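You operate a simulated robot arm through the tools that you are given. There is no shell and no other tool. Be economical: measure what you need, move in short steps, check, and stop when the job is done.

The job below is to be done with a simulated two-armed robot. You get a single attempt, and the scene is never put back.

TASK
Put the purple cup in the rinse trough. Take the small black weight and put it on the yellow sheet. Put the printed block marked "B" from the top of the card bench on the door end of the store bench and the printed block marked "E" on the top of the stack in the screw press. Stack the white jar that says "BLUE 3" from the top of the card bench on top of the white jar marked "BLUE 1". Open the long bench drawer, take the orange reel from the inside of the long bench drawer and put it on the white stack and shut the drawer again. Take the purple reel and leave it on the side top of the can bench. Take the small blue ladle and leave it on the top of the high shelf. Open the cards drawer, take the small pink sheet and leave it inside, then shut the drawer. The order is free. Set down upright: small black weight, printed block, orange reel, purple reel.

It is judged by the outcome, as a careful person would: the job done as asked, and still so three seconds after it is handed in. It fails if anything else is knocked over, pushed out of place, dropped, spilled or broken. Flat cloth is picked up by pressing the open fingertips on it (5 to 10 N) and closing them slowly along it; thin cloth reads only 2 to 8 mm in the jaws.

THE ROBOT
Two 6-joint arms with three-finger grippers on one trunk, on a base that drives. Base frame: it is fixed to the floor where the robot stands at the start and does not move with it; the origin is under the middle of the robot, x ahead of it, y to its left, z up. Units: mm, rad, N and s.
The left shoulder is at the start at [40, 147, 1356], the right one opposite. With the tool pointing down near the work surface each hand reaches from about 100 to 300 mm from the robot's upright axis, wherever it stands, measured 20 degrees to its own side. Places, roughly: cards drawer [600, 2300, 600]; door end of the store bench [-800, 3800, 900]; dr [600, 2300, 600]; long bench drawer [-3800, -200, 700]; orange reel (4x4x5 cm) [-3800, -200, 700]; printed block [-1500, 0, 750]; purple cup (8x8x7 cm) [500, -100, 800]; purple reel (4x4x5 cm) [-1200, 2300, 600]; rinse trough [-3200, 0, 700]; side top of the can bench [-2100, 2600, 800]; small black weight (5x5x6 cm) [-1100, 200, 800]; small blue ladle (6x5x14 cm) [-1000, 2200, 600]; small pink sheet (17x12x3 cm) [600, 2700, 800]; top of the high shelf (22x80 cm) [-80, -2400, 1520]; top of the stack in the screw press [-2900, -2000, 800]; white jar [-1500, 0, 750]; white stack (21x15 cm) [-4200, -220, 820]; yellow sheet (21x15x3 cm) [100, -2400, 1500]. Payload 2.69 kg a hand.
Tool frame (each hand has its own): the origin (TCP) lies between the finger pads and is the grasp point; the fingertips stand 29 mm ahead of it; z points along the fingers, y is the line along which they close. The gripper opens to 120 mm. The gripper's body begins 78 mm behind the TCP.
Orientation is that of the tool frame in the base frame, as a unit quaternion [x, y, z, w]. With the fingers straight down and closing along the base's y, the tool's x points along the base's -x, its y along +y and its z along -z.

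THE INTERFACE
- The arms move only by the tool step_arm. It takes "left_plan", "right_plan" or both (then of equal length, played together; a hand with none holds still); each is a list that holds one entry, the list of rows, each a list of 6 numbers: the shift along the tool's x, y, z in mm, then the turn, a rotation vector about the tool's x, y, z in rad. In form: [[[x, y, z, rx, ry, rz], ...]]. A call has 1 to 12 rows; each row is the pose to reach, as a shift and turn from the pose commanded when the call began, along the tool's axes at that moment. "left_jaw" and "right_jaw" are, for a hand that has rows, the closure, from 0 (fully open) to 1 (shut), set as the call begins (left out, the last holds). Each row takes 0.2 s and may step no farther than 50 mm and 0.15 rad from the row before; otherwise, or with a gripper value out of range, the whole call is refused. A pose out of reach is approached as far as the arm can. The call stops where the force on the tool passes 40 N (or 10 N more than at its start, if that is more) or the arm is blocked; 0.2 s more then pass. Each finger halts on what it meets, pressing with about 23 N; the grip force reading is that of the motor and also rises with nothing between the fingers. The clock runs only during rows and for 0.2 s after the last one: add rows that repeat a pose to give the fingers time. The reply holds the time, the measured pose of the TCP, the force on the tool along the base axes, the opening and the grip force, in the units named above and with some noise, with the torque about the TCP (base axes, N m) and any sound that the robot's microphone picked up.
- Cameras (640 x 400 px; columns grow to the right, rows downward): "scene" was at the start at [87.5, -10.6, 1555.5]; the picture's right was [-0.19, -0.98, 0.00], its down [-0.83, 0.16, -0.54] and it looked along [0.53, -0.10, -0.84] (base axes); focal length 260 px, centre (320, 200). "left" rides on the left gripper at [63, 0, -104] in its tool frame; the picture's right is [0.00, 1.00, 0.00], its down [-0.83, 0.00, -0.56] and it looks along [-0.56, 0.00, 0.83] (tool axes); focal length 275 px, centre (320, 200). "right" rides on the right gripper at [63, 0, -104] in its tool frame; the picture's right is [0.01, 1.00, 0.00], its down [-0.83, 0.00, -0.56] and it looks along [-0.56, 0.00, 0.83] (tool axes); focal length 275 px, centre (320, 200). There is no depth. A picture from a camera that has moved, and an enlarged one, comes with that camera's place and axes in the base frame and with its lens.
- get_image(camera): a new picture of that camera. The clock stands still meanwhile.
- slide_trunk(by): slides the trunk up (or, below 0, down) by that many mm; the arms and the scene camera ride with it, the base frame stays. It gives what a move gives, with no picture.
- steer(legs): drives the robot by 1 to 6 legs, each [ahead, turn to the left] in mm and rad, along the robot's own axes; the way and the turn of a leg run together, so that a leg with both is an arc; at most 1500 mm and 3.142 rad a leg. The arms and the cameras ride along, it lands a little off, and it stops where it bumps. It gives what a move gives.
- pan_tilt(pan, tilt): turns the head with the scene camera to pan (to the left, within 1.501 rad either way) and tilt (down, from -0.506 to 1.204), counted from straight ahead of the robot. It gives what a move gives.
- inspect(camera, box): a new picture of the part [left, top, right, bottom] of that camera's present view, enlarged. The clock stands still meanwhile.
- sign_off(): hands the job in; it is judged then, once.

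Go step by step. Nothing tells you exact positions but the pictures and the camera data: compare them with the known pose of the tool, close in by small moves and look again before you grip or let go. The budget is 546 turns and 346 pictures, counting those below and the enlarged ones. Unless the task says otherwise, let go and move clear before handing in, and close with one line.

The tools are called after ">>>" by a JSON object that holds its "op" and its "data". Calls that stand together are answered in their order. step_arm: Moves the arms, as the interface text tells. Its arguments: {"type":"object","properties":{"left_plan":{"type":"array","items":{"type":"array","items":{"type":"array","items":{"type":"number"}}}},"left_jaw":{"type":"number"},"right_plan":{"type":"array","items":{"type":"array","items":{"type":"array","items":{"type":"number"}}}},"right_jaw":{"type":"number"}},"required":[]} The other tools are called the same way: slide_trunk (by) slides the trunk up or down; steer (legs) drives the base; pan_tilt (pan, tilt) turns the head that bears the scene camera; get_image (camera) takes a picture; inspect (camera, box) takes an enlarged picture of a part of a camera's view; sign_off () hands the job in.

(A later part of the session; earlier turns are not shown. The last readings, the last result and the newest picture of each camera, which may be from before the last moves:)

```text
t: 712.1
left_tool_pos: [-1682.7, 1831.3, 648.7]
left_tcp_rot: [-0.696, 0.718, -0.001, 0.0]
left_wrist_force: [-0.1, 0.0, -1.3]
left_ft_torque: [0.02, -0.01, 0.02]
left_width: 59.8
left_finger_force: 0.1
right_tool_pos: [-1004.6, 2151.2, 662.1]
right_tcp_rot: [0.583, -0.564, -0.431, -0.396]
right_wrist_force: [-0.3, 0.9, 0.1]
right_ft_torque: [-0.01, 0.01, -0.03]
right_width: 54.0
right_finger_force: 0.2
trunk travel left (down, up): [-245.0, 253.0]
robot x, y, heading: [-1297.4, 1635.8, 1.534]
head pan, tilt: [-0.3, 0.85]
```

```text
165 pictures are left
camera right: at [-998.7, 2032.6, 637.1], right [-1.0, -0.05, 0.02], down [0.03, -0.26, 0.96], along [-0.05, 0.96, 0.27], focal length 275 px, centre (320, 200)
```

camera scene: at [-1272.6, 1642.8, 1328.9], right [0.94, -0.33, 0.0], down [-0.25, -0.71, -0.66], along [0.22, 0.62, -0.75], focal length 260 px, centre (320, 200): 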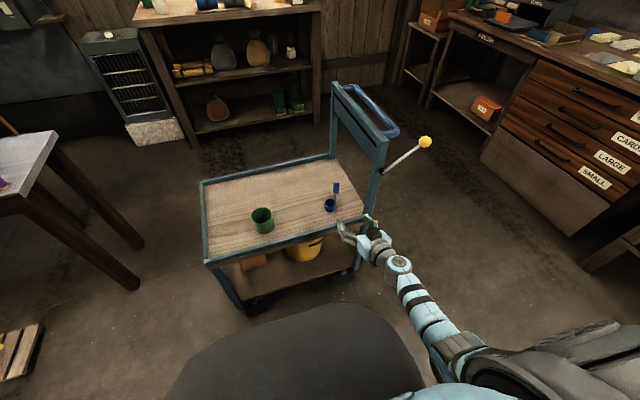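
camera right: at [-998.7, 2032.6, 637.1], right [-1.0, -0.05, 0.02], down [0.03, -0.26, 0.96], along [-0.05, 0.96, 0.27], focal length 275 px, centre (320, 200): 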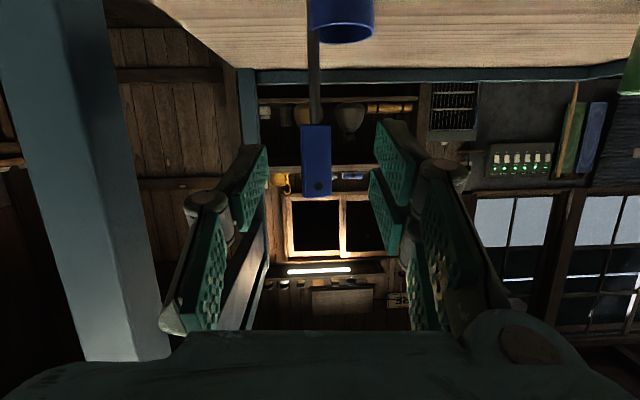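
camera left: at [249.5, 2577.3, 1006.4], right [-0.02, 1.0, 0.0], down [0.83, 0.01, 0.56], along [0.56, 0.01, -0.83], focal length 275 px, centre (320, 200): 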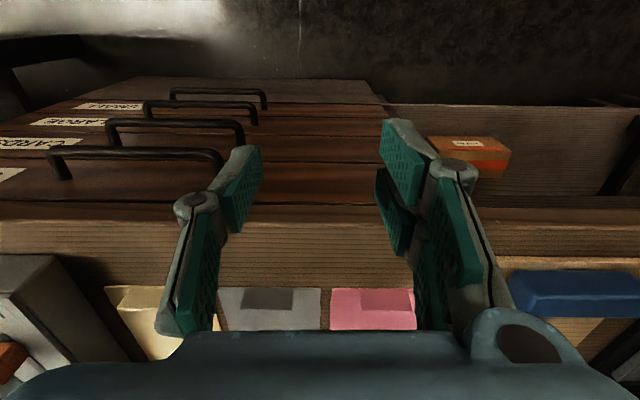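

>>> {"op": "steer", "data": {"legs": [[47, 0]]}}

>>> {"op": "get_image", "data": {"camera": "right"}}

```text
t: 713.1
left_tool_pos: [-1682.5, 1876.3, 648.6]
left_tcp_rot: [-0.697, 0.717, 0.0, 0.0]
left_wrist_force: [-0.7, 0.3, 0.5]
left_ft_torque: [-0.03, 0.03, -0.05]
left_width: 60.4
left_finger_force: 0.1
right_tool_pos: [-1005.5, 2196.6, 665.2]
right_tcp_rot: [0.583, -0.564, -0.431, -0.396]
right_wrist_force: [-0.6, -0.2, -0.2]
right_ft_torque: [0.0, 0.02, -0.01]
right_width: 54.0
right_finger_force: 0.1
trunk travel left (down, up): [-245.0, 253.0]
robot x, y, heading: [-1292.3, 1685.6, 1.535]
head pan, tilt: [-0.3, 0.85]
```

```text
164 pictures are left
camera right: at [-997.7, 2078.0, 637.7], right [-1.0, -0.05, 0.02], down [0.03, -0.27, 0.96], along [-0.05, 0.96, 0.27], focal length 275 px, centre (320, 200)
```

right: 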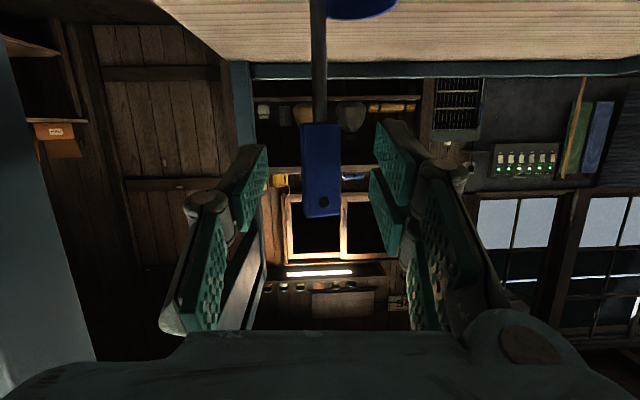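

>>> {"op": "steer", "data": {"legs": [[16, 0]]}}

>>> {"op": "step_arm", "data": {"right_plan": [[[0, 0, 0, 0, 0, 0], [0, 0, 0, 0, 0, 0], [0, 0, 0, 0, 0, 0], [0, 0, 0, 0, 0, 0]]], "right_jaw": 1}}

>>> {"op": "slide_trunk", "data": {"by": 60}}

>>> {"op": "get_image", "data": {"camera": "right"}}

```text
t: 713.8
left_tool_pos: [-1682.0, 1892.0, 648.2]
left_tcp_rot: [-0.696, 0.718, 0.0, 0.001]
left_wrist_force: [0.4, 0.1, 1.0]
left_ft_torque: [-0.01, 0.0, -0.02]
left_width: 59.7
left_finger_force: 0.1
right_tool_pos: [-1003.7, 2212.1, 663.9]
right_tcp_rot: [0.583, -0.564, -0.431, -0.396]
right_wrist_force: [-0.2, 0.1, 0.0]
right_ft_torque: [0.02, -0.02, -0.03]
right_width: 54.0
right_finger_force: 0.1
trunk travel left (down, up): [-245.0, 253.0]
robot x, y, heading: [-1292.6, 1697.7, 1.54]
head pan, tilt: [-0.3, 0.85]
```

```text
t: 714.8
left_tool_pos: [-1682.7, 1892.6, 648.9]
left_tcp_rot: [-0.696, 0.718, -0.001, 0.0]
left_wrist_force: [-0.3, 0.0, 0.7]
left_ft_torque: [-0.03, 0.02, 0.02]
left_width: 60.0
left_finger_force: 0.0
right_tool_pos: [-1004.5, 2213.0, 661.9]
right_tcp_rot: [0.584, -0.563, -0.431, -0.394]
right_wrist_force: [0.6, 0.7, 0.2]
right_ft_torque: [-0.02, 0.0, -0.02]
right_width: 21.4
right_finger_force: 23.0
trunk travel left (down, up): [-245.0, 253.0]
robot x, y, heading: [-1295.3, 1697.3, 1.541]
head pan, tilt: [-0.3, 0.85]
```

```text
t: 715.8
left_tool_pos: [-1682.3, 1892.7, 707.6]
left_tcp_rot: [-0.696, 0.718, -0.001, -0.001]
left_wrist_force: [-0.3, 0.4, -0.1]
left_ft_torque: [0.01, 0.01, 0.01]
left_width: 59.7
left_finger_force: 0.0
right_tool_pos: [-1003.9, 2212.4, 722.2]
right_tcp_rot: [0.584, -0.563, -0.431, -0.395]
right_wrist_force: [-0.6, -0.5, 0.1]
right_ft_torque: [0.0, -0.03, 0.01]
right_width: 21.4
right_finger_force: 22.9
trunk travel left (down, up): [-305.0, 193.0]
robot x, y, heading: [-1293.0, 1700.7, 1.541]
head pan, tilt: [-0.3, 0.85]
```

```text
163 pictures are left
camera right: at [-997.1, 2094.6, 696.2], right [-1.0, -0.05, 0.02], down [0.03, -0.26, 0.96], along [-0.05, 0.96, 0.26], focal length 275 px, centre (320, 200)
```

right: 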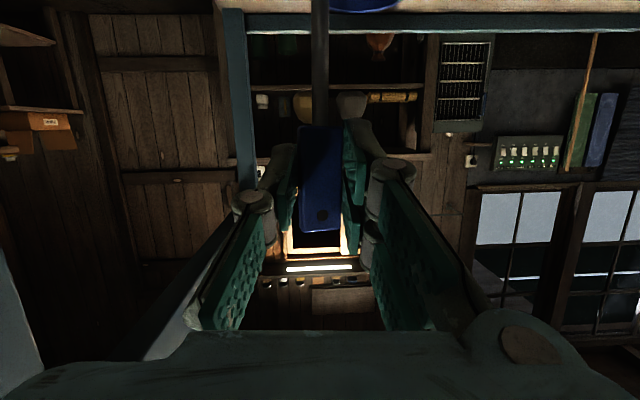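

The ladle is held upright. Back off and test what left-hand poses can reach shelf height (~1560).

>>> {"op": "slide_trunk", "data": {"by": 190}}

>>> {"op": "steer", "data": {"legs": [[-450, 0]]}}

>>> {"op": "step_arm", "data": {"left_plan": [[[-30, -25, -15, 0, 0, 0], [-60, -50, -30, 0, 0, 0], [-90, -75, -45, 0, 0, 0], [-120, -100, -60, 0, 0, 0], [-150, -125, -75, 0, 0, 0], [-180, -150, -90, 0, 0, 0], [-210, -165, -90, 0, 0, 0], [-240, -175, -90, 0, 0, 0], [-270, -185, -90, 0, 0, 0]]], "left_jaw": 0.2}}

>>> {"op": "step_arm", "data": {"left_plan": [[[0, 0, 0, 0, -0.14, 0], [0, 0, 0, 0, -0.28, 0], [0, 0, 0, 0, -0.42, 0], [0, 0, 0, 0, -0.56, 0], [0, 0, 0, 0, -0.7, 0], [0, 0, 0, 0, -0.84, 0], [0, 0, 0, 0, -0.95, 0]]]}}

```text
t: 717.9
left_tool_pos: [-1680.8, 1892.7, 896.8]
left_tcp_rot: [-0.696, 0.718, -0.001, 0.0]
left_wrist_force: [-0.5, -0.7, 0.3]
left_ft_torque: [-0.03, 0.01, 0.01]
left_width: 60.1
left_finger_force: 0.1
right_tool_pos: [-1004.1, 2212.8, 912.7]
right_tcp_rot: [0.584, -0.564, -0.43, -0.395]
right_wrist_force: [0.5, 0.1, -0.6]
right_ft_torque: [0.0, 0.01, 0.0]
right_width: 21.3
right_finger_force: 22.6
trunk travel left (down, up): [-495.0, 3.0]
robot x, y, heading: [-1292.5, 1697.7, 1.541]
head pan, tilt: [-0.3, 0.85]
```

```text
t: 720.7
left_tool_pos: [-1696.8, 1441.8, 896.5]
left_tcp_rot: [-0.693, 0.721, -0.002, -0.001]
left_wrist_force: [-0.1, 0.3, 0.1]
left_ft_torque: [0.0, 0.01, 0.04]
left_width: 60.1
left_finger_force: 0.1
right_tool_pos: [-1016.6, 1754.3, 911.0]
right_tcp_rot: [0.581, -0.567, -0.428, -0.397]
right_wrist_force: [0.6, 0.2, 0.2]
right_ft_torque: [-0.03, -0.02, 0.01]
right_width: 21.3
right_finger_force: 22.6
trunk travel left (down, up): [-495.0, 3.0]
robot x, y, heading: [-1307.4, 1244.2, 1.524]
head pan, tilt: [-0.3, 0.85]
```

```text
t: 722.7
left_tool_pos: [-1500.3, 1706.0, 985.3]
left_tcp_rot: [-0.693, 0.721, -0.001, -0.002]
left_wrist_force: [-0.4, 0.9, 0.5]
left_ft_torque: [-0.04, -0.01, -0.04]
left_width: 96.1
left_finger_force: 0.1
left hand out of reach, approached as far as the arm can: row 5, 6, 7, 8
right_tool_pos: [-1015.5, 1754.0, 911.1]
right_tcp_rot: [0.581, -0.566, -0.429, -0.397]
right_wrist_force: [-0.5, 0.6, -1.0]
right_ft_torque: [-0.03, 0.01, -0.01]
right_width: 21.3
right_finger_force: 23.2
trunk travel left (down, up): [-495.0, 3.0]
robot x, y, heading: [-1308.0, 1241.6, 1.53]
head pan, tilt: [-0.3, 0.85]
```

```text
t: 724.3
left_tool_pos: [-1500.6, 1703.6, 986.4]
left_tcp_rot: [-0.617, 0.64, 0.317, 0.33]
left_wrist_force: [-0.6, 0.1, 0.2]
left_ft_torque: [0.0, -0.01, 0.0]
left_width: 95.9
left_finger_force: 0.1
right_tool_pos: [-1016.2, 1753.4, 910.9]
right_tcp_rot: [0.581, -0.567, -0.428, -0.398]
right_wrist_force: [-0.8, -0.2, -0.4]
right_ft_torque: [-0.02, 0.01, -0.01]
right_width: 21.2
right_finger_force: 23.2
trunk travel left (down, up): [-495.0, 3.0]
robot x, y, heading: [-1308.3, 1238.4, 1.525]
head pan, tilt: [-0.3, 0.85]
```

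>>> {"op": "step_arm", "data": {"left_plan": [[[-37, 0, -26, 0, 0, 0], [-74, 0, -52, 0, 0, 0], [-111, 0, -78, 0, 0, 0], [-148, 0, -104, 0, 0, 0], [-185, 0, -130, 0, 0, 0], [-222, 0, -156, 0, 0, 0], [-259, 0, -182, 0, 0, 0], [-296, 0, -208, 0, 0, 0], [-333, 0, -234, 0, 0, 0], [-370, 0, -260, 0, 0, 0], [-407, 0, -286, 0, 0, 0], [-444, 0, -312, 0, 0, 0]]]}}

```text
t: 726.9
left_tool_pos: [-1496.9, 1816.2, 1563.3]
left_tcp_rot: [-0.616, 0.641, 0.316, 0.33]
left_wrist_force: [-0.2, -1.6, 0.0]
left_ft_torque: [-0.02, 0.0, 0.0]
left_width: 96.4
left_finger_force: 0.3
left hand out of reach, approached as far as the arm can: row 6, 7, 8, 9, 10, 11, 12
right_tool_pos: [-1015.7, 1750.3, 913.7]
right_tcp_rot: [0.58, -0.566, -0.43, -0.398]
right_wrist_force: [-1.0, 0.1, -0.1]
right_ft_torque: [-0.01, 0.01, 0.03]
right_width: 20.6
right_finger_force: 23.6
trunk travel left (down, up): [-495.0, 3.0]
robot x, y, heading: [-1311.2, 1240.1, 1.529]
head pan, tilt: [-0.3, 0.85]
```

That works: pitched 0.95 rad, TCP reaches z 1563 at ~575 mm ahead. Lower the left hand again and drive to the east end of the card bench for the black weight.

>>> {"op": "step_arm", "data": {"left_plan": [[[43, 0, 24, 0, 0, 0], [86, 0, 48, 0, 0, 0], [129, 0, 72, 0, 0, 0], [172, 0, 96, 0, 0, 0], [215, 0, 120, 0, 0, 0], [258, 0, 144, 0, 0, 0], [301, 0, 168, 0, 0, 0], [344, 0, 192, 0, 0, 0], [387, 0, 216, 0, 0, 0], [430, 0, 240, 0, 0, 0], [473, 0, 264, 0, 0, 0], [516, 0, 288, 0, 0, 0]]]}}

>>> {"op": "steer", "data": {"legs": [[0, -1.529], [950, 0], [0, -1.571], [800, 0], [0, -1.571]]}}

>>> {"op": "pan_tilt", "data": {"pan": 0.2, "tilt": 0.85}}

>>> {"op": "get_image", "data": {"camera": "scene"}}

```text
t: 729.5
left_tool_pos: [-1495.8, 1748.1, 971.9]
left_tcp_rot: [-0.616, 0.641, 0.316, 0.33]
left_wrist_force: [0.7, -0.3, -0.5]
left_ft_torque: [0.05, 0.02, 0.0]
left_width: 96.0
left_finger_force: 0.0
left hand out of reach, approached as far as the arm can: row 1, 2, 3, 4, 5
right_tool_pos: [-1016.7, 1753.8, 911.6]
right_tcp_rot: [0.58, -0.567, -0.429, -0.398]
right_wrist_force: [-0.8, -0.6, -0.6]
right_ft_torque: [0.0, -0.03, 0.02]
right_width: 20.7
right_finger_force: 23.2
trunk travel left (down, up): [-495.0, 3.0]
robot x, y, heading: [-1306.2, 1243.9, 1.526]
head pan, tilt: [-0.3, 0.85]
```

```text
t: 749.5
left_tool_pos: [-903.6, 177.2, 971.5]
left_tcp_rot: [0.89, 0.02, -0.456, 0.01]
left_wrist_force: [0.6, 0.2, 0.5]
left_ft_torque: [-0.03, 0.03, -0.01]
left_width: 96.1
left_finger_force: 0.0
right_tool_pos: [-948.6, 655.0, 911.0]
right_tcp_rot: [0.81, 0.045, -0.583, 0.047]
right_wrist_force: [-0.6, 0.1, -1.0]
right_ft_torque: [-0.02, 0.01, 0.02]
right_width: 20.8
right_finger_force: 22.9
trunk travel left (down, up): [-495.0, 3.0]
robot x, y, heading: [-418.7, 401.4, -3.103]
head pan, tilt: [-0.3, 0.85]
```

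```text
t: 750.4
left_tool_pos: [-904.2, 178.7, 971.1]
left_tcp_rot: [0.89, 0.019, -0.456, 0.01]
left_wrist_force: [0.0, 0.9, 0.2]
left_ft_torque: [0.0, 0.0, -0.01]
left_width: 96.0
left_finger_force: 0.1
right_tool_pos: [-950.4, 655.7, 912.3]
right_tcp_rot: [0.81, 0.045, -0.583, 0.047]
right_wrist_force: [-0.1, -0.4, -0.5]
right_ft_torque: [0.0, -0.03, -0.04]
right_width: 20.5
right_finger_force: 23.5
trunk travel left (down, up): [-495.0, 3.0]
robot x, y, heading: [-416.0, 407.8, -3.103]
head pan, tilt: [0.201, 0.85]
```

```text
162 pictures are left
camera scene: at [-512.9, 389.3, 1578.1], right [-0.24, 0.97, 0.0], down [0.73, 0.18, -0.66], along [-0.64, -0.16, -0.75], focal length 260 px, centre (320, 200)
```

scene: 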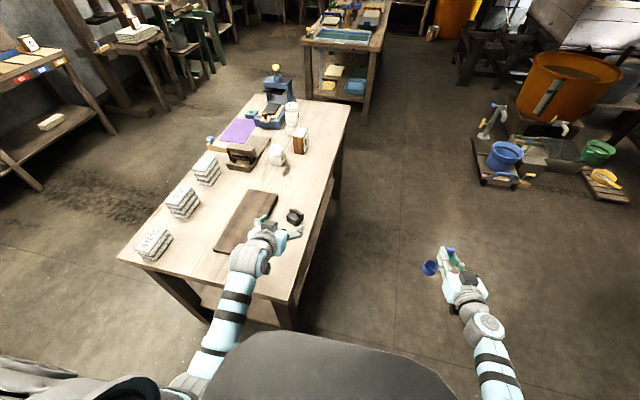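

>>> {"op": "inspect", "data": {"camera": "scene", "box": [210, 170, 350, 270]}}

>>> {"op": "get_image", "data": {"camera": "left"}}

```text
4.00 times, centred on (280, 220) of scene
camera zoom: at [-512.9, 389.3, 1578.1], right [-0.24, 0.97, 0.0], down [0.73, 0.18, -0.66], along [-0.64, -0.16, -0.75], focal length 1041 px, centre (480, 120)
```

zoom: 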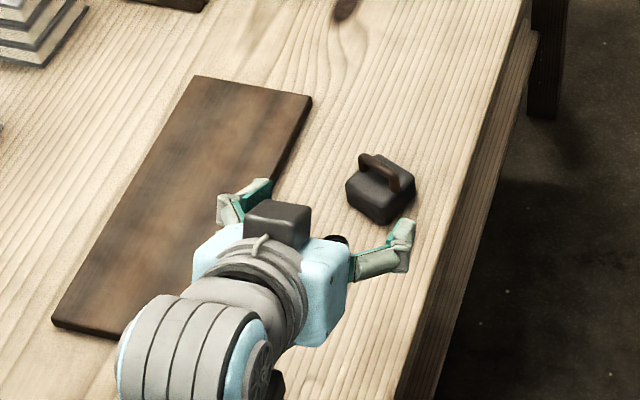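

```text
160 pictures are left
camera left: at [-782.2, 183.2, 981.0], right [0.04, -1.0, 0.0], down [-0.03, 0.0, 1.0], along [-1.0, -0.04, -0.03], focal length 275 px, centre (320, 200)
```

left: 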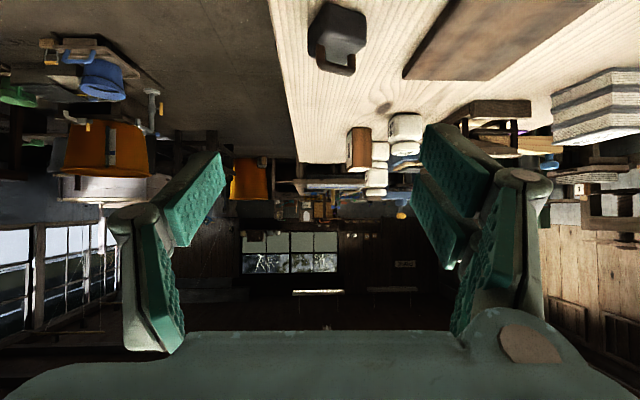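

The weight is a small block with an arch handle, yawed about 24°. I'll raise the ladle hand high out of the way, then reposition the base to heading ≈2.73 so the left fingers meet its flat faces.

>>> {"op": "step_arm", "data": {"right_plan": [[[-43, 0, -14, 0, 0, 0], [-86, 0, -28, 0, 0, 0], [-129, 0, -42, 0, 0, 0], [-172, 0, -56, 0, 0, 0], [-215, 0, -70, 0, 0, 0], [-258, 0, -84, 0, 0, 0], [-301, 0, -98, 0, 0, 0], [-344, 0, -112, 0, 0, 0], [-387, 0, -126, 0, 0, 0]]]}}

>>> {"op": "steer", "data": {"legs": [[0, 1.532], [331, 0], [0, -1.98]]}}

>>> {"op": "get_image", "data": {"camera": "scene"}}

```text
t: 752.4
left_tool_pos: [-903.7, 176.7, 970.1]
left_tcp_rot: [0.89, 0.021, -0.456, 0.01]
left_wrist_force: [0.3, -0.2, -0.1]
left_ft_torque: [-0.01, -0.01, -0.02]
left_width: 96.1
left_finger_force: 0.0
right_tool_pos: [-956.0, 666.0, 1324.1]
right_tcp_rot: [0.81, 0.045, -0.583, 0.047]
right_wrist_force: [0.0, -0.5, -0.7]
right_ft_torque: [0.01, 0.02, -0.04]
right_width: 20.3
right_finger_force: 22.9
trunk travel left (down, up): [-495.0, 3.0]
robot x, y, heading: [-415.1, 407.2, -3.101]
head pan, tilt: [0.201, 0.85]
```

```text
t: 763.1
left_tool_pos: [-952.7, 75.2, 972.4]
left_tcp_rot: [0.871, -0.177, -0.448, -0.091]
left_wrist_force: [0.3, 0.7, 0.6]
left_ft_torque: [0.0, 0.01, 0.01]
left_width: 96.1
left_finger_force: 0.1
right_tool_pos: [-788.7, 539.7, 1323.1]
right_tcp_rot: [0.8, -0.135, -0.579, -0.082]
right_wrist_force: [0.0, -1.0, 0.0]
right_ft_torque: [0.02, 0.0, 0.01]
right_width: 20.2
right_finger_force: 22.4
trunk travel left (down, up): [-495.0, 3.0]
robot x, y, heading: [-414.2, 69.7, 2.735]
head pan, tilt: [0.201, 0.85]
```

```text
159 pictures are left
camera scene: at [-511.1, 97.6, 1578.1], right [0.2, 0.98, 0.0], down [0.74, -0.15, -0.66], along [-0.65, 0.13, -0.75], focal length 260 px, centre (320, 200)
```

scene: 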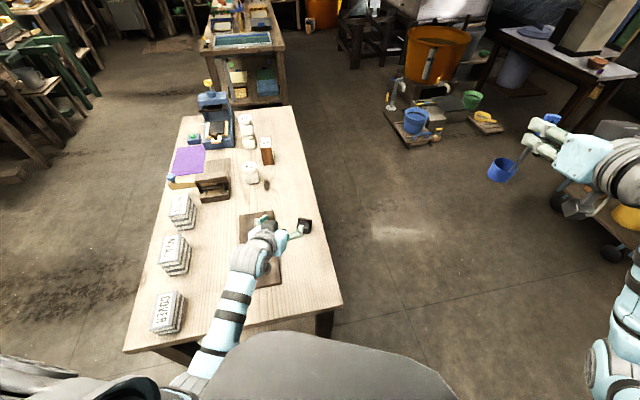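

>>> {"op": "inspect", "data": {"camera": "scene", "box": [240, 190, 340, 270]}}

>>> {"op": "get_image", "data": {"camera": "left"}}

```text
5.00 times, centred on (290, 230) of scene
camera zoom: at [-511.1, 97.6, 1578.1], right [0.2, 0.98, 0.0], down [0.74, -0.15, -0.66], along [-0.65, 0.13, -0.75], focal length 1302 px, centre (470, 50)
```

zoom: 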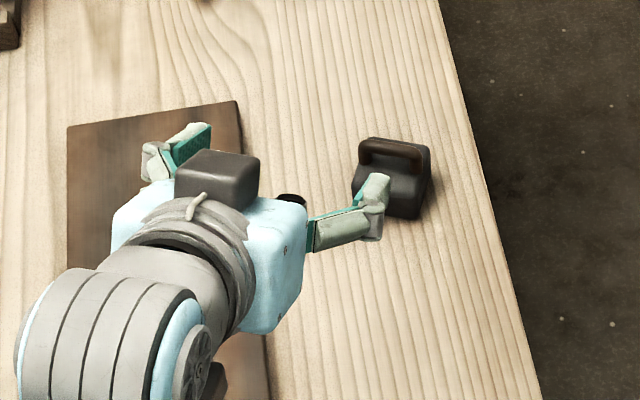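

```text
157 pictures are left
camera left: at [-841.9, 28.6, 980.9], right [-0.39, -0.92, 0.0], down [-0.03, 0.02, 1.0], along [-0.92, 0.39, -0.03], focal length 275 px, centre (320, 200)
```

left: 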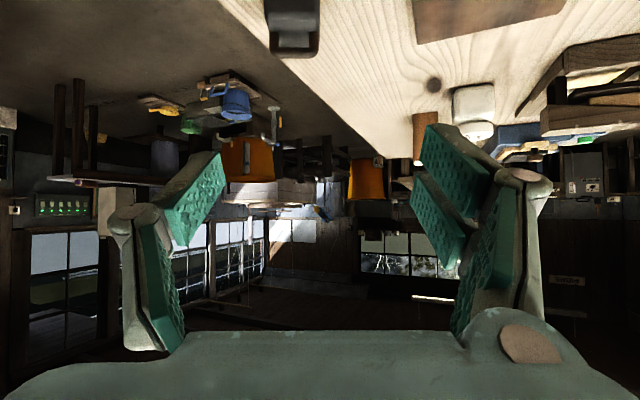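

>>> {"op": "step_arm", "data": {"left_plan": [[[0, -12, 0, 0, 0, 0], [0, -24, 0, 0, 0, 0], [0, -24, 0, 0, 0, 0]]], "left_jaw": 0.35}}

>>> {"op": "slide_trunk", "data": {"by": -85}}

>>> {"op": "steer", "data": {"legs": [[105, 0]]}}

>>> {"op": "get_image", "data": {"camera": "left"}}

>>> {"op": "inspect", "data": {"camera": "scene", "box": [220, 180, 360, 290]}}

```text
t: 763.9
left_tool_pos: [-943.9, 98.6, 970.3]
left_tcp_rot: [0.872, -0.177, -0.448, -0.091]
left_wrist_force: [0.3, 0.3, 0.4]
left_ft_torque: [0.01, 0.0, 0.01]
left_width: 78.1
left_finger_force: 0.0
right_tool_pos: [-788.6, 540.7, 1323.8]
right_tcp_rot: [0.8, -0.136, -0.579, -0.083]
right_wrist_force: [0.4, 0.4, -0.3]
right_ft_torque: [-0.02, -0.03, -0.04]
right_width: 20.0
right_finger_force: 23.2
trunk travel left (down, up): [-495.0, 3.0]
robot x, y, heading: [-415.3, 68.6, 2.738]
head pan, tilt: [0.201, 0.85]
```

```text
t: 765.1
left_tool_pos: [-945.4, 97.4, 886.1]
left_tcp_rot: [0.872, -0.178, -0.447, -0.091]
left_wrist_force: [-0.1, -0.6, -0.9]
left_ft_torque: [0.0, 0.0, 0.01]
left_width: 78.0
left_finger_force: 0.0
right_tool_pos: [-788.6, 539.6, 1240.3]
right_tcp_rot: [0.8, -0.136, -0.579, -0.083]
right_wrist_force: [0.4, 0.1, 0.0]
right_ft_torque: [-0.01, 0.0, 0.03]
right_width: 20.3
right_finger_force: 22.5
trunk travel left (down, up): [-410.0, 88.0]
robot x, y, heading: [-417.7, 74.0, 2.743]
head pan, tilt: [0.201, 0.85]
```

```text
t: 766.3
left_tool_pos: [-1040.8, 138.2, 888.7]
left_tcp_rot: [0.871, -0.176, -0.45, -0.091]
left_wrist_force: [0.9, -0.3, 0.0]
left_ft_torque: [0.0, 0.02, 0.01]
left_width: 78.0
left_finger_force: 0.1
right_tool_pos: [-883.2, 578.0, 1242.3]
right_tcp_rot: [0.798, -0.135, -0.581, -0.084]
right_wrist_force: [0.9, -0.1, 0.1]
right_ft_torque: [0.02, -0.02, 0.0]
right_width: 20.4
right_finger_force: 22.8
trunk travel left (down, up): [-410.0, 88.0]
robot x, y, heading: [-510.7, 112.3, 2.736]
head pan, tilt: [0.201, 0.85]
```

```text
156 pictures are left
camera left: at [-927.8, 89.7, 897.1], right [-0.39, -0.92, 0.0], down [-0.03, 0.01, 1.0], along [-0.92, 0.39, -0.03], focal length 275 px, centre (320, 200)
```

left: 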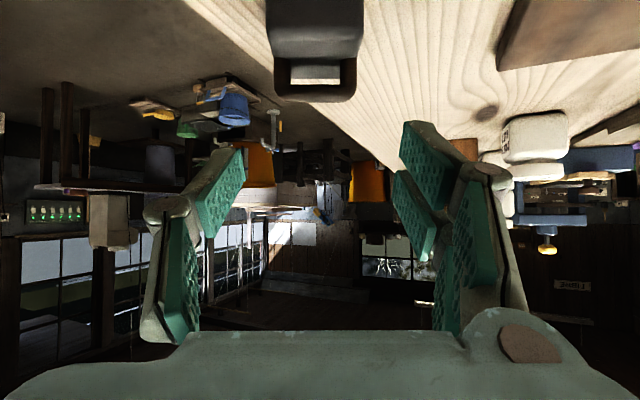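

```text
3.64 times, centred on (290, 235) of scene
camera zoom: at [-603.6, 136.9, 1494.0], right [0.2, 0.98, 0.0], down [0.73, -0.15, -0.66], along [-0.65, 0.13, -0.75], focal length 947 px, centre (429, 73)
```

zoom: 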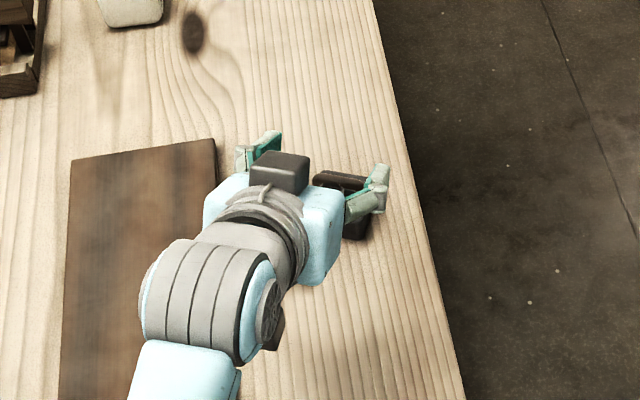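

>>> {"op": "steer", "data": {"legs": [[44, 0]]}}

>>> {"op": "slide_trunk", "data": {"by": -40}}

>>> {"op": "get_image", "data": {"camera": "left"}}

>>> {"op": "inspect", "data": {"camera": "scene", "box": [220, 180, 360, 290]}}

```text
t: 767.2
left_tool_pos: [-1066.4, 149.1, 887.3]
left_tcp_rot: [0.872, -0.173, -0.449, -0.088]
left_wrist_force: [-0.3, 0.5, 0.0]
left_ft_torque: [0.0, -0.02, -0.01]
left_width: 78.0
left_finger_force: 0.0
right_tool_pos: [-914.5, 590.8, 1239.1]
right_tcp_rot: [0.8, -0.132, -0.58, -0.08]
right_wrist_force: [0.5, -0.1, -0.7]
right_ft_torque: [0.03, 0.0, 0.01]
right_width: 20.1
right_finger_force: 22.8
trunk travel left (down, up): [-410.0, 88.0]
robot x, y, heading: [-540.2, 124.3, 2.745]
head pan, tilt: [0.201, 0.85]
stopped in leg 1: the robot was blocked; the commanded pose is now the measured one
```

```text
t: 768.0
left_tool_pos: [-1066.2, 146.9, 846.7]
left_tcp_rot: [0.872, -0.173, -0.449, -0.088]
left_wrist_force: [0.1, -0.2, -0.6]
left_ft_torque: [-0.01, -0.06, 0.02]
left_width: 78.0
left_finger_force: 0.0
right_tool_pos: [-912.8, 591.9, 1197.3]
right_tcp_rot: [0.8, -0.133, -0.58, -0.081]
right_wrist_force: [0.4, 0.3, -0.7]
right_ft_torque: [-0.02, -0.02, 0.01]
right_width: 20.6
right_finger_force: 23.3
trunk travel left (down, up): [-370.0, 128.0]
robot x, y, heading: [-534.5, 129.3, 2.746]
head pan, tilt: [0.201, 0.85]
```

```text
154 pictures are left
camera left: at [-953.7, 101.1, 855.5], right [-0.38, -0.92, 0.0], down [-0.03, 0.02, 1.0], along [-0.92, 0.38, -0.03], focal length 275 px, centre (320, 200)
```

left: 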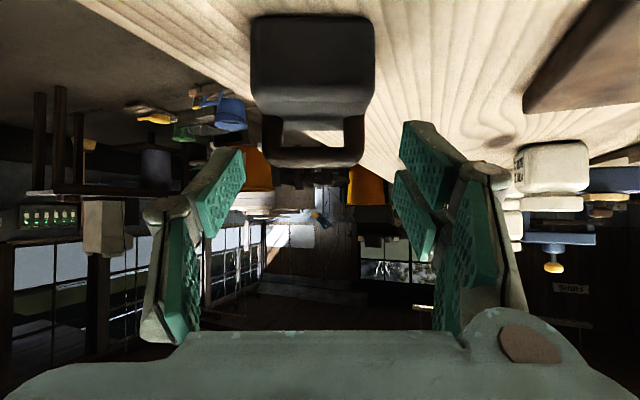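

```text
3.64 times, centred on (290, 235) of scene
camera zoom: at [-631.0, 151.5, 1452.9], right [0.19, 0.98, 0.0], down [0.74, -0.15, -0.66], along [-0.65, 0.13, -0.75], focal length 947 px, centre (429, 73)
```

zoom: 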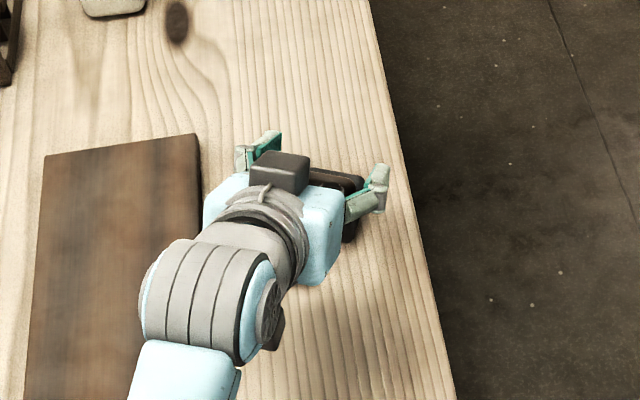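

>>> {"op": "step_arm", "data": {"left_plan": [[[-7, 0, 10, 0, 0, 0], [-7, 0, 10, 0, 0, 0]]]}}

>>> {"op": "slide_trunk", "data": {"by": -38}}

>>> {"op": "get_image", "data": {"camera": "left"}}

```text
t: 768.6
left_tool_pos: [-1077.9, 152.7, 846.1]
left_tcp_rot: [0.872, -0.174, -0.448, -0.088]
left_wrist_force: [0.2, -0.6, 0.8]
left_ft_torque: [0.03, -0.03, -0.01]
left_width: 77.9
left_finger_force: 0.1
right_tool_pos: [-913.6, 590.3, 1198.8]
right_tcp_rot: [0.8, -0.133, -0.579, -0.081]
right_wrist_force: [0.7, -0.5, -0.1]
right_ft_torque: [0.0, 0.01, -0.02]
right_width: 20.7
right_finger_force: 23.0
trunk travel left (down, up): [-370.0, 128.0]
robot x, y, heading: [-539.5, 128.0, 2.745]
head pan, tilt: [0.201, 0.85]
```

```text
t: 769.5
left_tool_pos: [-1080.1, 153.4, 810.1]
left_tcp_rot: [0.871, -0.174, -0.451, -0.089]
left_wrist_force: [-5.1, 0.6, 17.8]
left_ft_torque: [-0.69, 0.51, -0.14]
left_width: 81.4
left_finger_force: 1.9
right_tool_pos: [-912.0, 590.9, 1161.0]
right_tcp_rot: [0.8, -0.133, -0.58, -0.081]
right_wrist_force: [0.5, 0.5, -1.0]
right_ft_torque: [-0.01, -0.03, 0.01]
right_width: 20.4
right_finger_force: 22.9
trunk travel left (down, up): [-332.0, 166.0]
robot x, y, heading: [-537.7, 126.9, 2.744]
head pan, tilt: [0.201, 0.85]
```

```text
152 pictures are left
camera left: at [-966.4, 106.7, 819.3], right [-0.39, -0.92, 0.01], down [-0.02, 0.01, 1.0], along [-0.92, 0.38, -0.03], focal length 275 px, centre (320, 200)
```

left: 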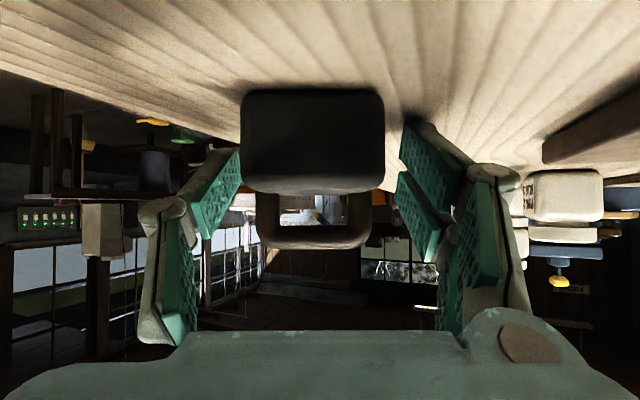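

>>> {"op": "slide_trunk", "data": {"by": 4}}

>>> {"op": "step_arm", "data": {"left_plan": [[[0, 0, 0, 0, 0, 0], [0, 0, 0, 0, 0, 0], [0, 0, 0, 0, 0, 0], [0, 0, 0, 0, 0, 0]]], "left_jaw": 1}}

>>> {"op": "slide_trunk", "data": {"by": 40}}

>>> {"op": "get_image", "data": {"camera": "left"}}

```text
t: 770.0
left_tool_pos: [-1077.1, 152.0, 811.8]
left_tcp_rot: [0.873, -0.173, -0.448, -0.089]
left_wrist_force: [0.5, 1.3, 7.3]
left_ft_torque: [-0.28, 0.17, 0.1]
left_width: 78.6
left_finger_force: 0.2
right_tool_pos: [-912.8, 590.7, 1164.4]
right_tcp_rot: [0.8, -0.132, -0.58, -0.08]
right_wrist_force: [-0.5, 0.7, -1.4]
right_ft_torque: [-0.01, 0.02, 0.01]
right_width: 20.5
right_finger_force: 23.2
trunk travel left (down, up): [-336.0, 162.0]
robot x, y, heading: [-535.6, 127.1, 2.741]
head pan, tilt: [0.201, 0.85]
```

```text
t: 771.0
left_tool_pos: [-1076.7, 152.5, 814.6]
left_tcp_rot: [0.872, -0.173, -0.449, -0.089]
left_wrist_force: [-1.9, -8.3, 18.9]
left_ft_torque: [-0.7, 0.45, 0.13]
left_width: 49.7
left_finger_force: 23.1
right_tool_pos: [-912.6, 589.3, 1166.0]
right_tcp_rot: [0.799, -0.133, -0.58, -0.082]
right_wrist_force: [-0.9, 0.0, 0.0]
right_ft_torque: [0.0, -0.01, 0.0]
right_width: 20.3
right_finger_force: 23.0
trunk travel left (down, up): [-336.0, 162.0]
robot x, y, heading: [-534.2, 126.6, 2.745]
head pan, tilt: [0.201, 0.85]
```

```text
t: 771.8
left_tool_pos: [-1077.5, 152.9, 851.4]
left_tcp_rot: [0.873, -0.173, -0.448, -0.089]
left_wrist_force: [0.5, -0.5, -2.1]
left_ft_torque: [0.02, 0.0, -0.03]
left_width: 49.7
left_finger_force: 22.9
right_tool_pos: [-913.3, 591.4, 1204.9]
right_tcp_rot: [0.8, -0.133, -0.58, -0.081]
right_wrist_force: [0.4, -0.1, -0.2]
right_ft_torque: [0.04, -0.02, 0.01]
right_width: 20.3
right_finger_force: 22.6
trunk travel left (down, up): [-376.0, 122.0]
robot x, y, heading: [-534.7, 125.3, 2.748]
head pan, tilt: [0.201, 0.85]
```

```text
151 pictures are left
camera left: at [-964.9, 106.5, 861.9], right [-0.39, -0.92, 0.0], down [-0.03, 0.02, 1.0], along [-0.92, 0.38, -0.03], focal length 275 px, centre (320, 200)
```

left: 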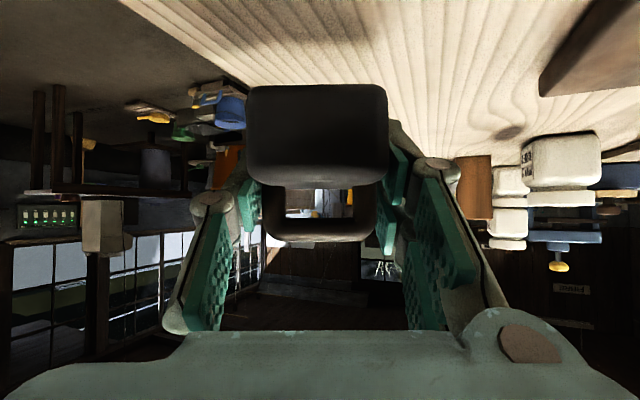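

Weight held upright. Raise, back off and head for the high shelf.

>>> {"op": "slide_trunk", "data": {"by": 120}}

>>> {"op": "steer", "data": {"legs": [[-250, 0], [0, 1.967], [1200, 0]]}}

>>> {"op": "pan_tilt", "data": {"pan": 0.1, "tilt": 0.1}}

>>> {"op": "get_image", "data": {"camera": "scene"}}

```text
t: 773.3
left_tool_pos: [-1077.1, 153.8, 972.6]
left_tcp_rot: [0.872, -0.173, -0.449, -0.089]
left_wrist_force: [-0.1, 1.3, -1.6]
left_ft_torque: [0.02, 0.03, -0.02]
left_width: 49.5
left_finger_force: 22.9
right_tool_pos: [-912.9, 591.5, 1324.8]
right_tcp_rot: [0.8, -0.133, -0.579, -0.081]
right_wrist_force: [-1.2, 0.2, -0.4]
right_ft_torque: [0.03, -0.05, 0.0]
right_width: 20.6
right_finger_force: 22.6
trunk travel left (down, up): [-496.0, 2.0]
robot x, y, heading: [-534.2, 124.2, 2.747]
head pan, tilt: [0.201, 0.85]
```

```text
t: 785.6
left_tool_pos: [-60.6, -1675.0, 973.1]
left_tcp_rot: [0.613, 0.645, -0.315, 0.331]
left_wrist_force: [0.0, 0.1, -0.9]
left_ft_torque: [0.0, 0.03, -0.03]
left_width: 49.6
left_finger_force: 23.1
right_tool_pos: [-525.8, -1713.1, 1323.4]
right_tcp_rot: [0.539, 0.606, -0.377, 0.447]
right_wrist_force: [-1.6, -0.3, 0.2]
right_ft_torque: [-0.02, 0.03, 0.0]
right_width: 20.3
right_finger_force: 22.7
trunk travel left (down, up): [-496.0, 2.0]
robot x, y, heading: [-268.1, -1175.1, -1.523]
head pan, tilt: [0.201, 0.85]
```

```text
t: 786.7
left_tool_pos: [-61.4, -1674.3, 970.8]
left_tcp_rot: [0.613, 0.645, -0.314, 0.33]
left_wrist_force: [-0.5, -0.4, -2.3]
left_ft_torque: [0.0, 0.03, -0.01]
left_width: 49.8
left_finger_force: 23.2
right_tool_pos: [-526.6, -1715.5, 1324.4]
right_tcp_rot: [0.539, 0.606, -0.378, 0.446]
right_wrist_force: [0.4, 0.2, 0.3]
right_ft_torque: [0.01, -0.01, -0.01]
right_width: 20.7
right_finger_force: 22.8
trunk travel left (down, up): [-496.0, 2.0]
robot x, y, heading: [-269.2, -1176.1, -1.525]
head pan, tilt: [0.099, 0.099]
```

```text
150 pictures are left
camera scene: at [-255.3, -1283.0, 1646.0], right [-0.99, -0.15, 0.0], down [-0.01, 0.1, -0.99], along [0.15, -0.98, -0.1], focal length 260 px, centre (320, 200)
```

scene: 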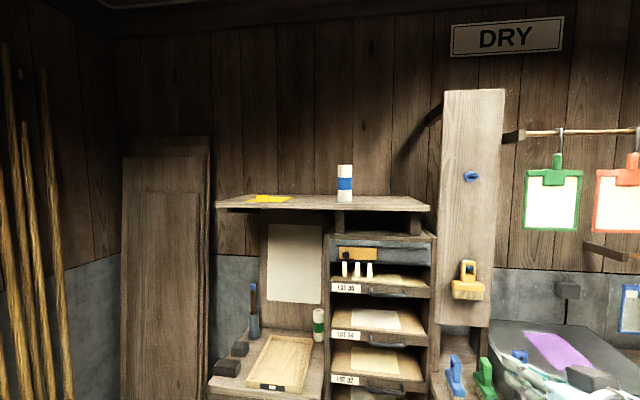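

>>> {"op": "steer", "data": {"legs": [[0, 1.525], [200, 0], [0, -1.571], [330, 0]]}}

>>> {"op": "pan_tilt", "data": {"pan": 0.1, "tilt": 0.25}}

>>> {"op": "get_image", "data": {"camera": "scene"}}

>>> {"op": "inspect", "data": {"camera": "scene", "box": [190, 130, 470, 290]}}

```text
t: 797.8
left_tool_pos: [68.9, -2020.7, 972.9]
left_tcp_rot: [0.641, 0.615, -0.331, 0.317]
left_wrist_force: [-0.9, 0.4, -2.0]
left_ft_torque: [0.01, 0.04, 0.02]
left_width: 49.3
left_finger_force: 22.4
right_tool_pos: [-398.4, -2015.9, 1325.9]
right_tcp_rot: [0.568, 0.579, -0.398, 0.428]
right_wrist_force: [0.0, 0.0, -0.4]
right_ft_torque: [0.0, 0.01, -0.02]
right_width: 20.7
right_finger_force: 22.7
trunk travel left (down, up): [-496.0, 2.0]
robot x, y, heading: [-91.3, -1504.9, -1.618]
head pan, tilt: [0.099, 0.099]
```

```text
t: 798.5
left_tool_pos: [69.1, -2022.4, 971.8]
left_tcp_rot: [0.643, 0.615, -0.33, 0.315]
left_wrist_force: [0.5, 0.7, -2.4]
left_ft_torque: [0.01, 0.0, 0.03]
left_width: 49.2
left_finger_force: 22.9
right_tool_pos: [-399.6, -2017.8, 1324.9]
right_tcp_rot: [0.567, 0.58, -0.398, 0.429]
right_wrist_force: [0.2, 0.7, -0.4]
right_ft_torque: [0.02, 0.01, 0.01]
right_width: 20.3
right_finger_force: 23.1
trunk travel left (down, up): [-496.0, 2.0]
robot x, y, heading: [-90.4, -1503.3, -1.613]
head pan, tilt: [0.099, 0.25]
```

```text
149 pictures are left
camera scene: at [-87.9, -1614.8, 1632.3], right [-1.0, -0.05, 0.0], down [-0.01, 0.25, -0.97], along [0.05, -0.97, -0.25], focal length 260 px, centre (320, 200)
```

scene: 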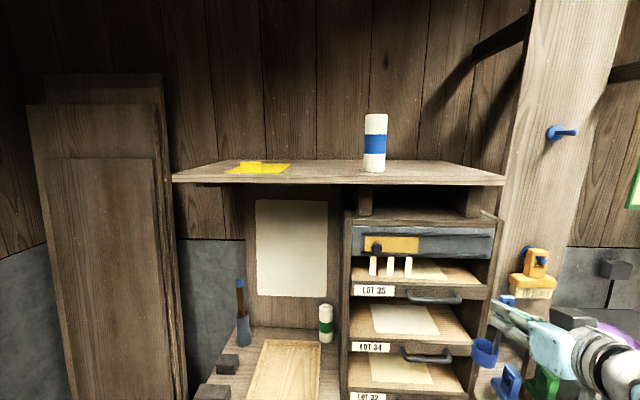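

```text
2.29 times, centred on (330, 210) of scene
camera zoom: at [-87.9, -1614.8, 1632.3], right [-1.0, -0.05, 0.0], down [-0.01, 0.25, -0.97], along [0.05, -0.97, -0.25], focal length 595 px, centre (297, 177)
```

zoom: 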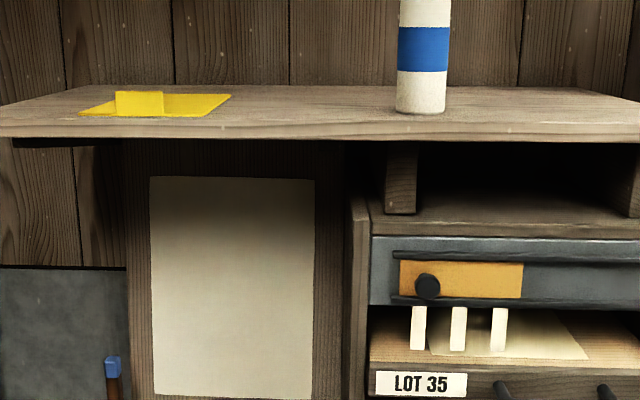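

Shelf top ≈1500–1520 with the yellow sheet (its small tab at the front) and a bottle. Raise both hands well above shelf height before approaching.

>>> {"op": "step_arm", "data": {"left_plan": [[[-37, 0, -26, 0, 0, 0], [-74, 0, -52, 0, 0, 0], [-111, 0, -78, 0, 0, 0], [-148, 0, -104, 0, 0, 0], [-185, 0, -130, 0, 0, 0], [-222, 0, -156, 0, 0, 0], [-259, 0, -182, 0, 0, 0], [-296, 0, -208, 0, 0, 0], [-333, 0, -234, 0, 0, 0], [-370, 0, -260, 0, 0, 0], [-407, 0, -286, 0, 0, 0], [-444, 0, -312, 0, 0, 0]]], "right_plan": [[[-28, 0, -10, 0, 0, 0], [-56, 0, -20, 0, 0, 0], [-84, 0, -30, 0, 0, 0], [-112, 0, -40, 0, 0, 0], [-140, 0, -50, 0, 0, 0], [-168, 0, -60, 0, 0, 0], [-196, 0, -70, 0, 0, 0], [-224, 0, -80, 0, 0, 0], [-252, 0, -88, 0, 0, 0], [-280, 0, -96, 0, 0, 0], [-308, 0, -104, 0, 0, 0], [-336, 0, -112, 0, 0, 0]]]}}

```text
t: 801.1
left_tool_pos: [60.3, -2089.7, 1519.8]
left_tcp_rot: [0.643, 0.615, -0.33, 0.315]
left_wrist_force: [0.5, 0.0, -1.2]
left_ft_torque: [-0.03, 0.02, 0.0]
left_width: 49.5
left_finger_force: 23.2
left hand out of reach, approached as far as the arm can: row 8, 9, 10, 11, 12
right_tool_pos: [-408.2, -2018.5, 1681.6]
right_tcp_rot: [0.567, 0.579, -0.399, 0.428]
right_wrist_force: [0.2, 0.0, -1.2]
right_ft_torque: [0.0, 0.0, -0.02]
right_width: 20.4
right_finger_force: 22.5
trunk travel left (down, up): [-496.0, 2.0]
robot x, y, heading: [-89.6, -1505.4, -1.62]
head pan, tilt: [0.099, 0.25]
```

>>> {"op": "step_arm", "data": {"left_plan": [[[-37, 0, -26, 0, 0, 0], [-74, 0, -52, 0, 0, 0], [-90, 0, -60, 0, 0, 0]]]}}

>>> {"op": "steer", "data": {"legs": [[0, 0.048], [100, 0]]}}

>>> {"op": "get_image", "data": {"camera": "scene"}}

>>> {"op": "get_image", "data": {"camera": "left"}}

```text
t: 801.9
left_tool_pos: [61.5, -2089.2, 1631.4]
left_tcp_rot: [0.642, 0.614, -0.331, 0.317]
left_wrist_force: [0.6, 0.0, -3.3]
left_ft_torque: [-0.04, -0.01, 0.03]
left_width: 49.6
left_finger_force: 22.6
right_tool_pos: [-408.7, -2017.9, 1680.7]
right_tcp_rot: [0.567, 0.579, -0.399, 0.428]
right_wrist_force: [0.2, 1.3, -0.7]
right_ft_torque: [0.02, 0.02, 0.0]
right_width: 20.3
right_finger_force: 23.1
trunk travel left (down, up): [-496.0, 2.0]
robot x, y, heading: [-89.2, -1501.1, -1.618]
head pan, tilt: [0.099, 0.25]
```

```text
t: 803.4
left_tool_pos: [88.0, -2187.6, 1640.2]
left_tcp_rot: [0.629, 0.63, -0.322, 0.322]
left_wrist_force: [0.0, -4.4, -1.6]
left_ft_torque: [0.19, -0.02, 0.03]
left_width: 49.5
left_finger_force: 23.2
right_tool_pos: [-385.3, -2132.1, 1682.2]
right_tcp_rot: [0.554, 0.591, -0.39, 0.437]
right_wrist_force: [-0.6, -4.6, 1.6]
right_ft_torque: [0.21, -0.01, 0.11]
right_width: 20.7
right_finger_force: 23.4
trunk travel left (down, up): [-496.0, 2.0]
robot x, y, heading: [-88.7, -1600.3, -1.57]
head pan, tilt: [0.099, 0.25]
```

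```text
147 pictures are left
camera scene: at [-83.2, -1738.2, 1631.3], right [-1.0, -0.1, 0.0], down [-0.02, 0.26, -0.97], along [0.1, -0.96, -0.26], focal length 260 px, centre (320, 200)
```

scene: 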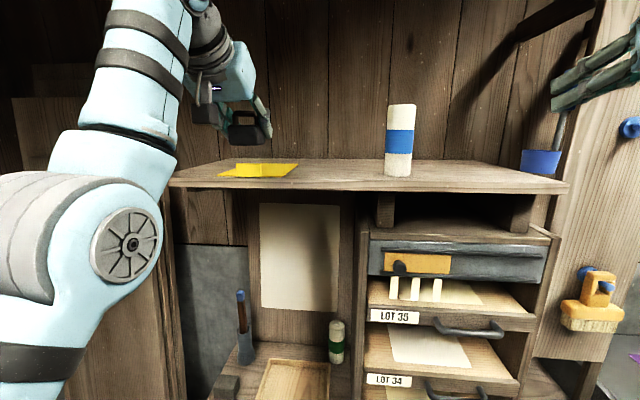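

```text
146 pictures are left
camera left: at [86.9, -2065.6, 1647.7], right [1.0, 0.0, 0.0], down [0.0, -0.03, 1.0], along [0.0, -1.0, -0.03], focal length 275 px, centre (320, 200)
```

left: 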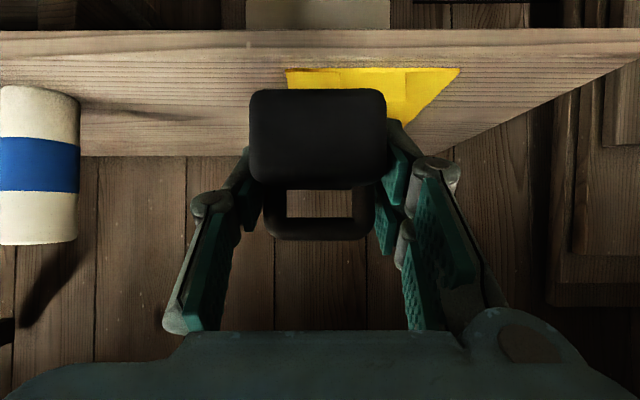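

>>> {"op": "step_arm", "data": {"left_plan": [[[0, 25, 0, 0, 0, 0], [0, 48, 0, 0, 0, 0], [0, 48, 0, 0, 0, 0]]]}}

>>> {"op": "steer", "data": {"legs": [[140, 0]]}}

>>> {"op": "get_image", "data": {"camera": "left"}}

>>> {"op": "get_image", "data": {"camera": "scene"}}

```text
t: 804.2
left_tool_pos: [135.9, -2173.9, 1642.7]
left_tcp_rot: [0.626, 0.629, -0.326, 0.326]
left_wrist_force: [-0.1, -1.1, -1.6]
left_ft_torque: [0.04, 0.02, -0.02]
left_width: 49.6
left_finger_force: 22.7
right_tool_pos: [-383.9, -2117.2, 1685.6]
right_tcp_rot: [0.552, 0.59, -0.393, 0.439]
right_wrist_force: [-0.7, -0.6, -0.6]
right_ft_torque: [0.05, -0.01, 0.02]
right_width: 20.3
right_finger_force: 22.7
trunk travel left (down, up): [-496.0, 2.0]
robot x, y, heading: [-89.0, -1606.2, -1.573]
head pan, tilt: [0.099, 0.25]
```

```text
t: 805.5
left_tool_pos: [135.0, -2284.2, 1654.4]
left_tcp_rot: [0.623, 0.625, -0.332, 0.333]
left_wrist_force: [0.4, -0.8, -1.7]
left_ft_torque: [0.09, -0.02, -0.02]
left_width: 49.7
left_finger_force: 23.0
right_tool_pos: [-384.8, -2225.3, 1696.7]
right_tcp_rot: [0.546, 0.586, -0.399, 0.445]
right_wrist_force: [-0.7, -1.8, 1.3]
right_ft_torque: [0.18, 0.05, 0.01]
right_width: 20.4
right_finger_force: 23.1
trunk travel left (down, up): [-496.0, 2.0]
robot x, y, heading: [-89.0, -1742.8, -1.576]
head pan, tilt: [0.099, 0.25]
```

```text
145 pictures are left
camera left: at [135.5, -2161.9, 1660.1], right [1.0, 0.0, 0.0], down [0.0, 0.0, 1.0], along [0.0, -1.0, 0.0], focal length 275 px, centre (320, 200)
```

left: 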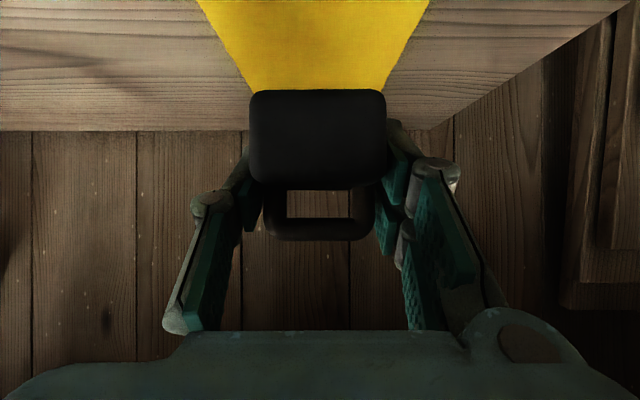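

```text
144 pictures are left
camera scene: at [-82.2, -1841.1, 1633.1], right [-1.0, -0.1, 0.0], down [-0.02, 0.24, -0.97], along [0.1, -0.97, -0.24], focal length 260 px, centre (320, 200)
```

scene: 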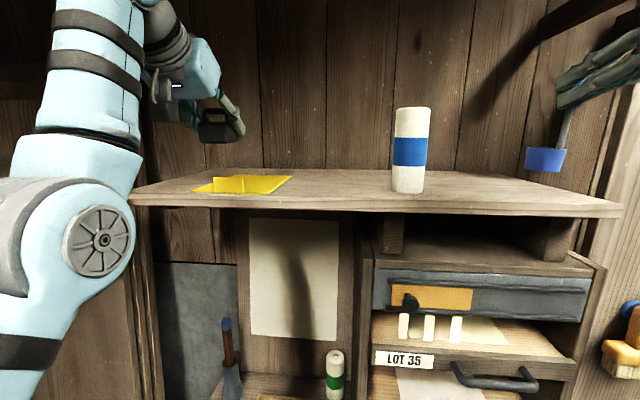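

>>> {"op": "step_arm", "data": {"left_plan": [[[0, 0, 0, 0, 0, 0], [0, 0, 0, 0, 0, 0], [0, 0, 0, 0, 0, 0], [0, 0, 0, 0, 0, 0], [0, 0, 0, 0, 0, 0]]]}}

>>> {"op": "get_image", "data": {"camera": "left"}}

>>> {"op": "inspect", "data": {"camera": "scene", "box": [130, 90, 330, 220]}}

```text
t: 806.8
left_tool_pos: [135.0, -2303.5, 1647.3]
left_tcp_rot: [0.626, 0.627, -0.328, 0.328]
left_wrist_force: [-0.2, -1.0, -2.1]
left_ft_torque: [0.01, 0.01, -0.02]
left_width: 49.6
left_finger_force: 23.0
right_tool_pos: [-384.8, -2244.1, 1689.8]
right_tcp_rot: [0.55, 0.588, -0.396, 0.442]
right_wrist_force: [0.0, -0.1, -0.8]
right_ft_torque: [0.02, 0.03, 0.01]
right_width: 20.5
right_finger_force: 23.1
trunk travel left (down, up): [-496.0, 2.0]
robot x, y, heading: [-92.0, -1745.0, -1.576]
head pan, tilt: [0.099, 0.25]
```

```text
143 pictures are left
camera left: at [134.9, -2181.2, 1654.7], right [1.0, 0.0, 0.0], down [0.0, -0.02, 1.0], along [0.0, -1.0, -0.02], focal length 275 px, centre (320, 200)
```

left: 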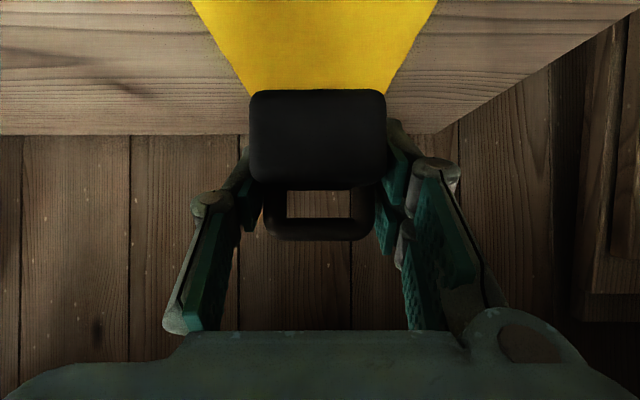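

```text
3.08 times, centred on (230, 155) of scene
camera zoom: at [-82.7, -1860.0, 1631.8], right [-1.0, -0.1, 0.0], down [-0.02, 0.25, -0.97], along [0.1, -0.96, -0.25], focal length 801 px, centre (597, 338)
```

zoom: 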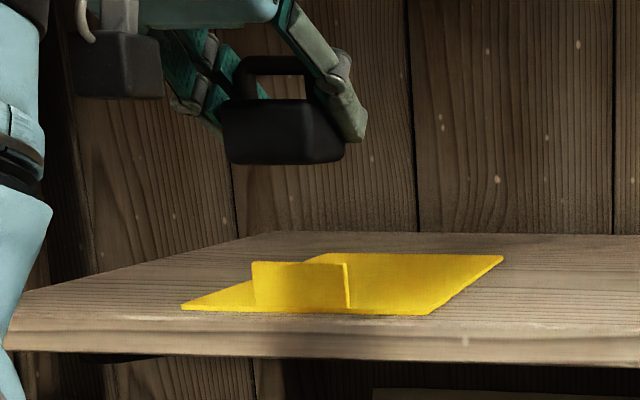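

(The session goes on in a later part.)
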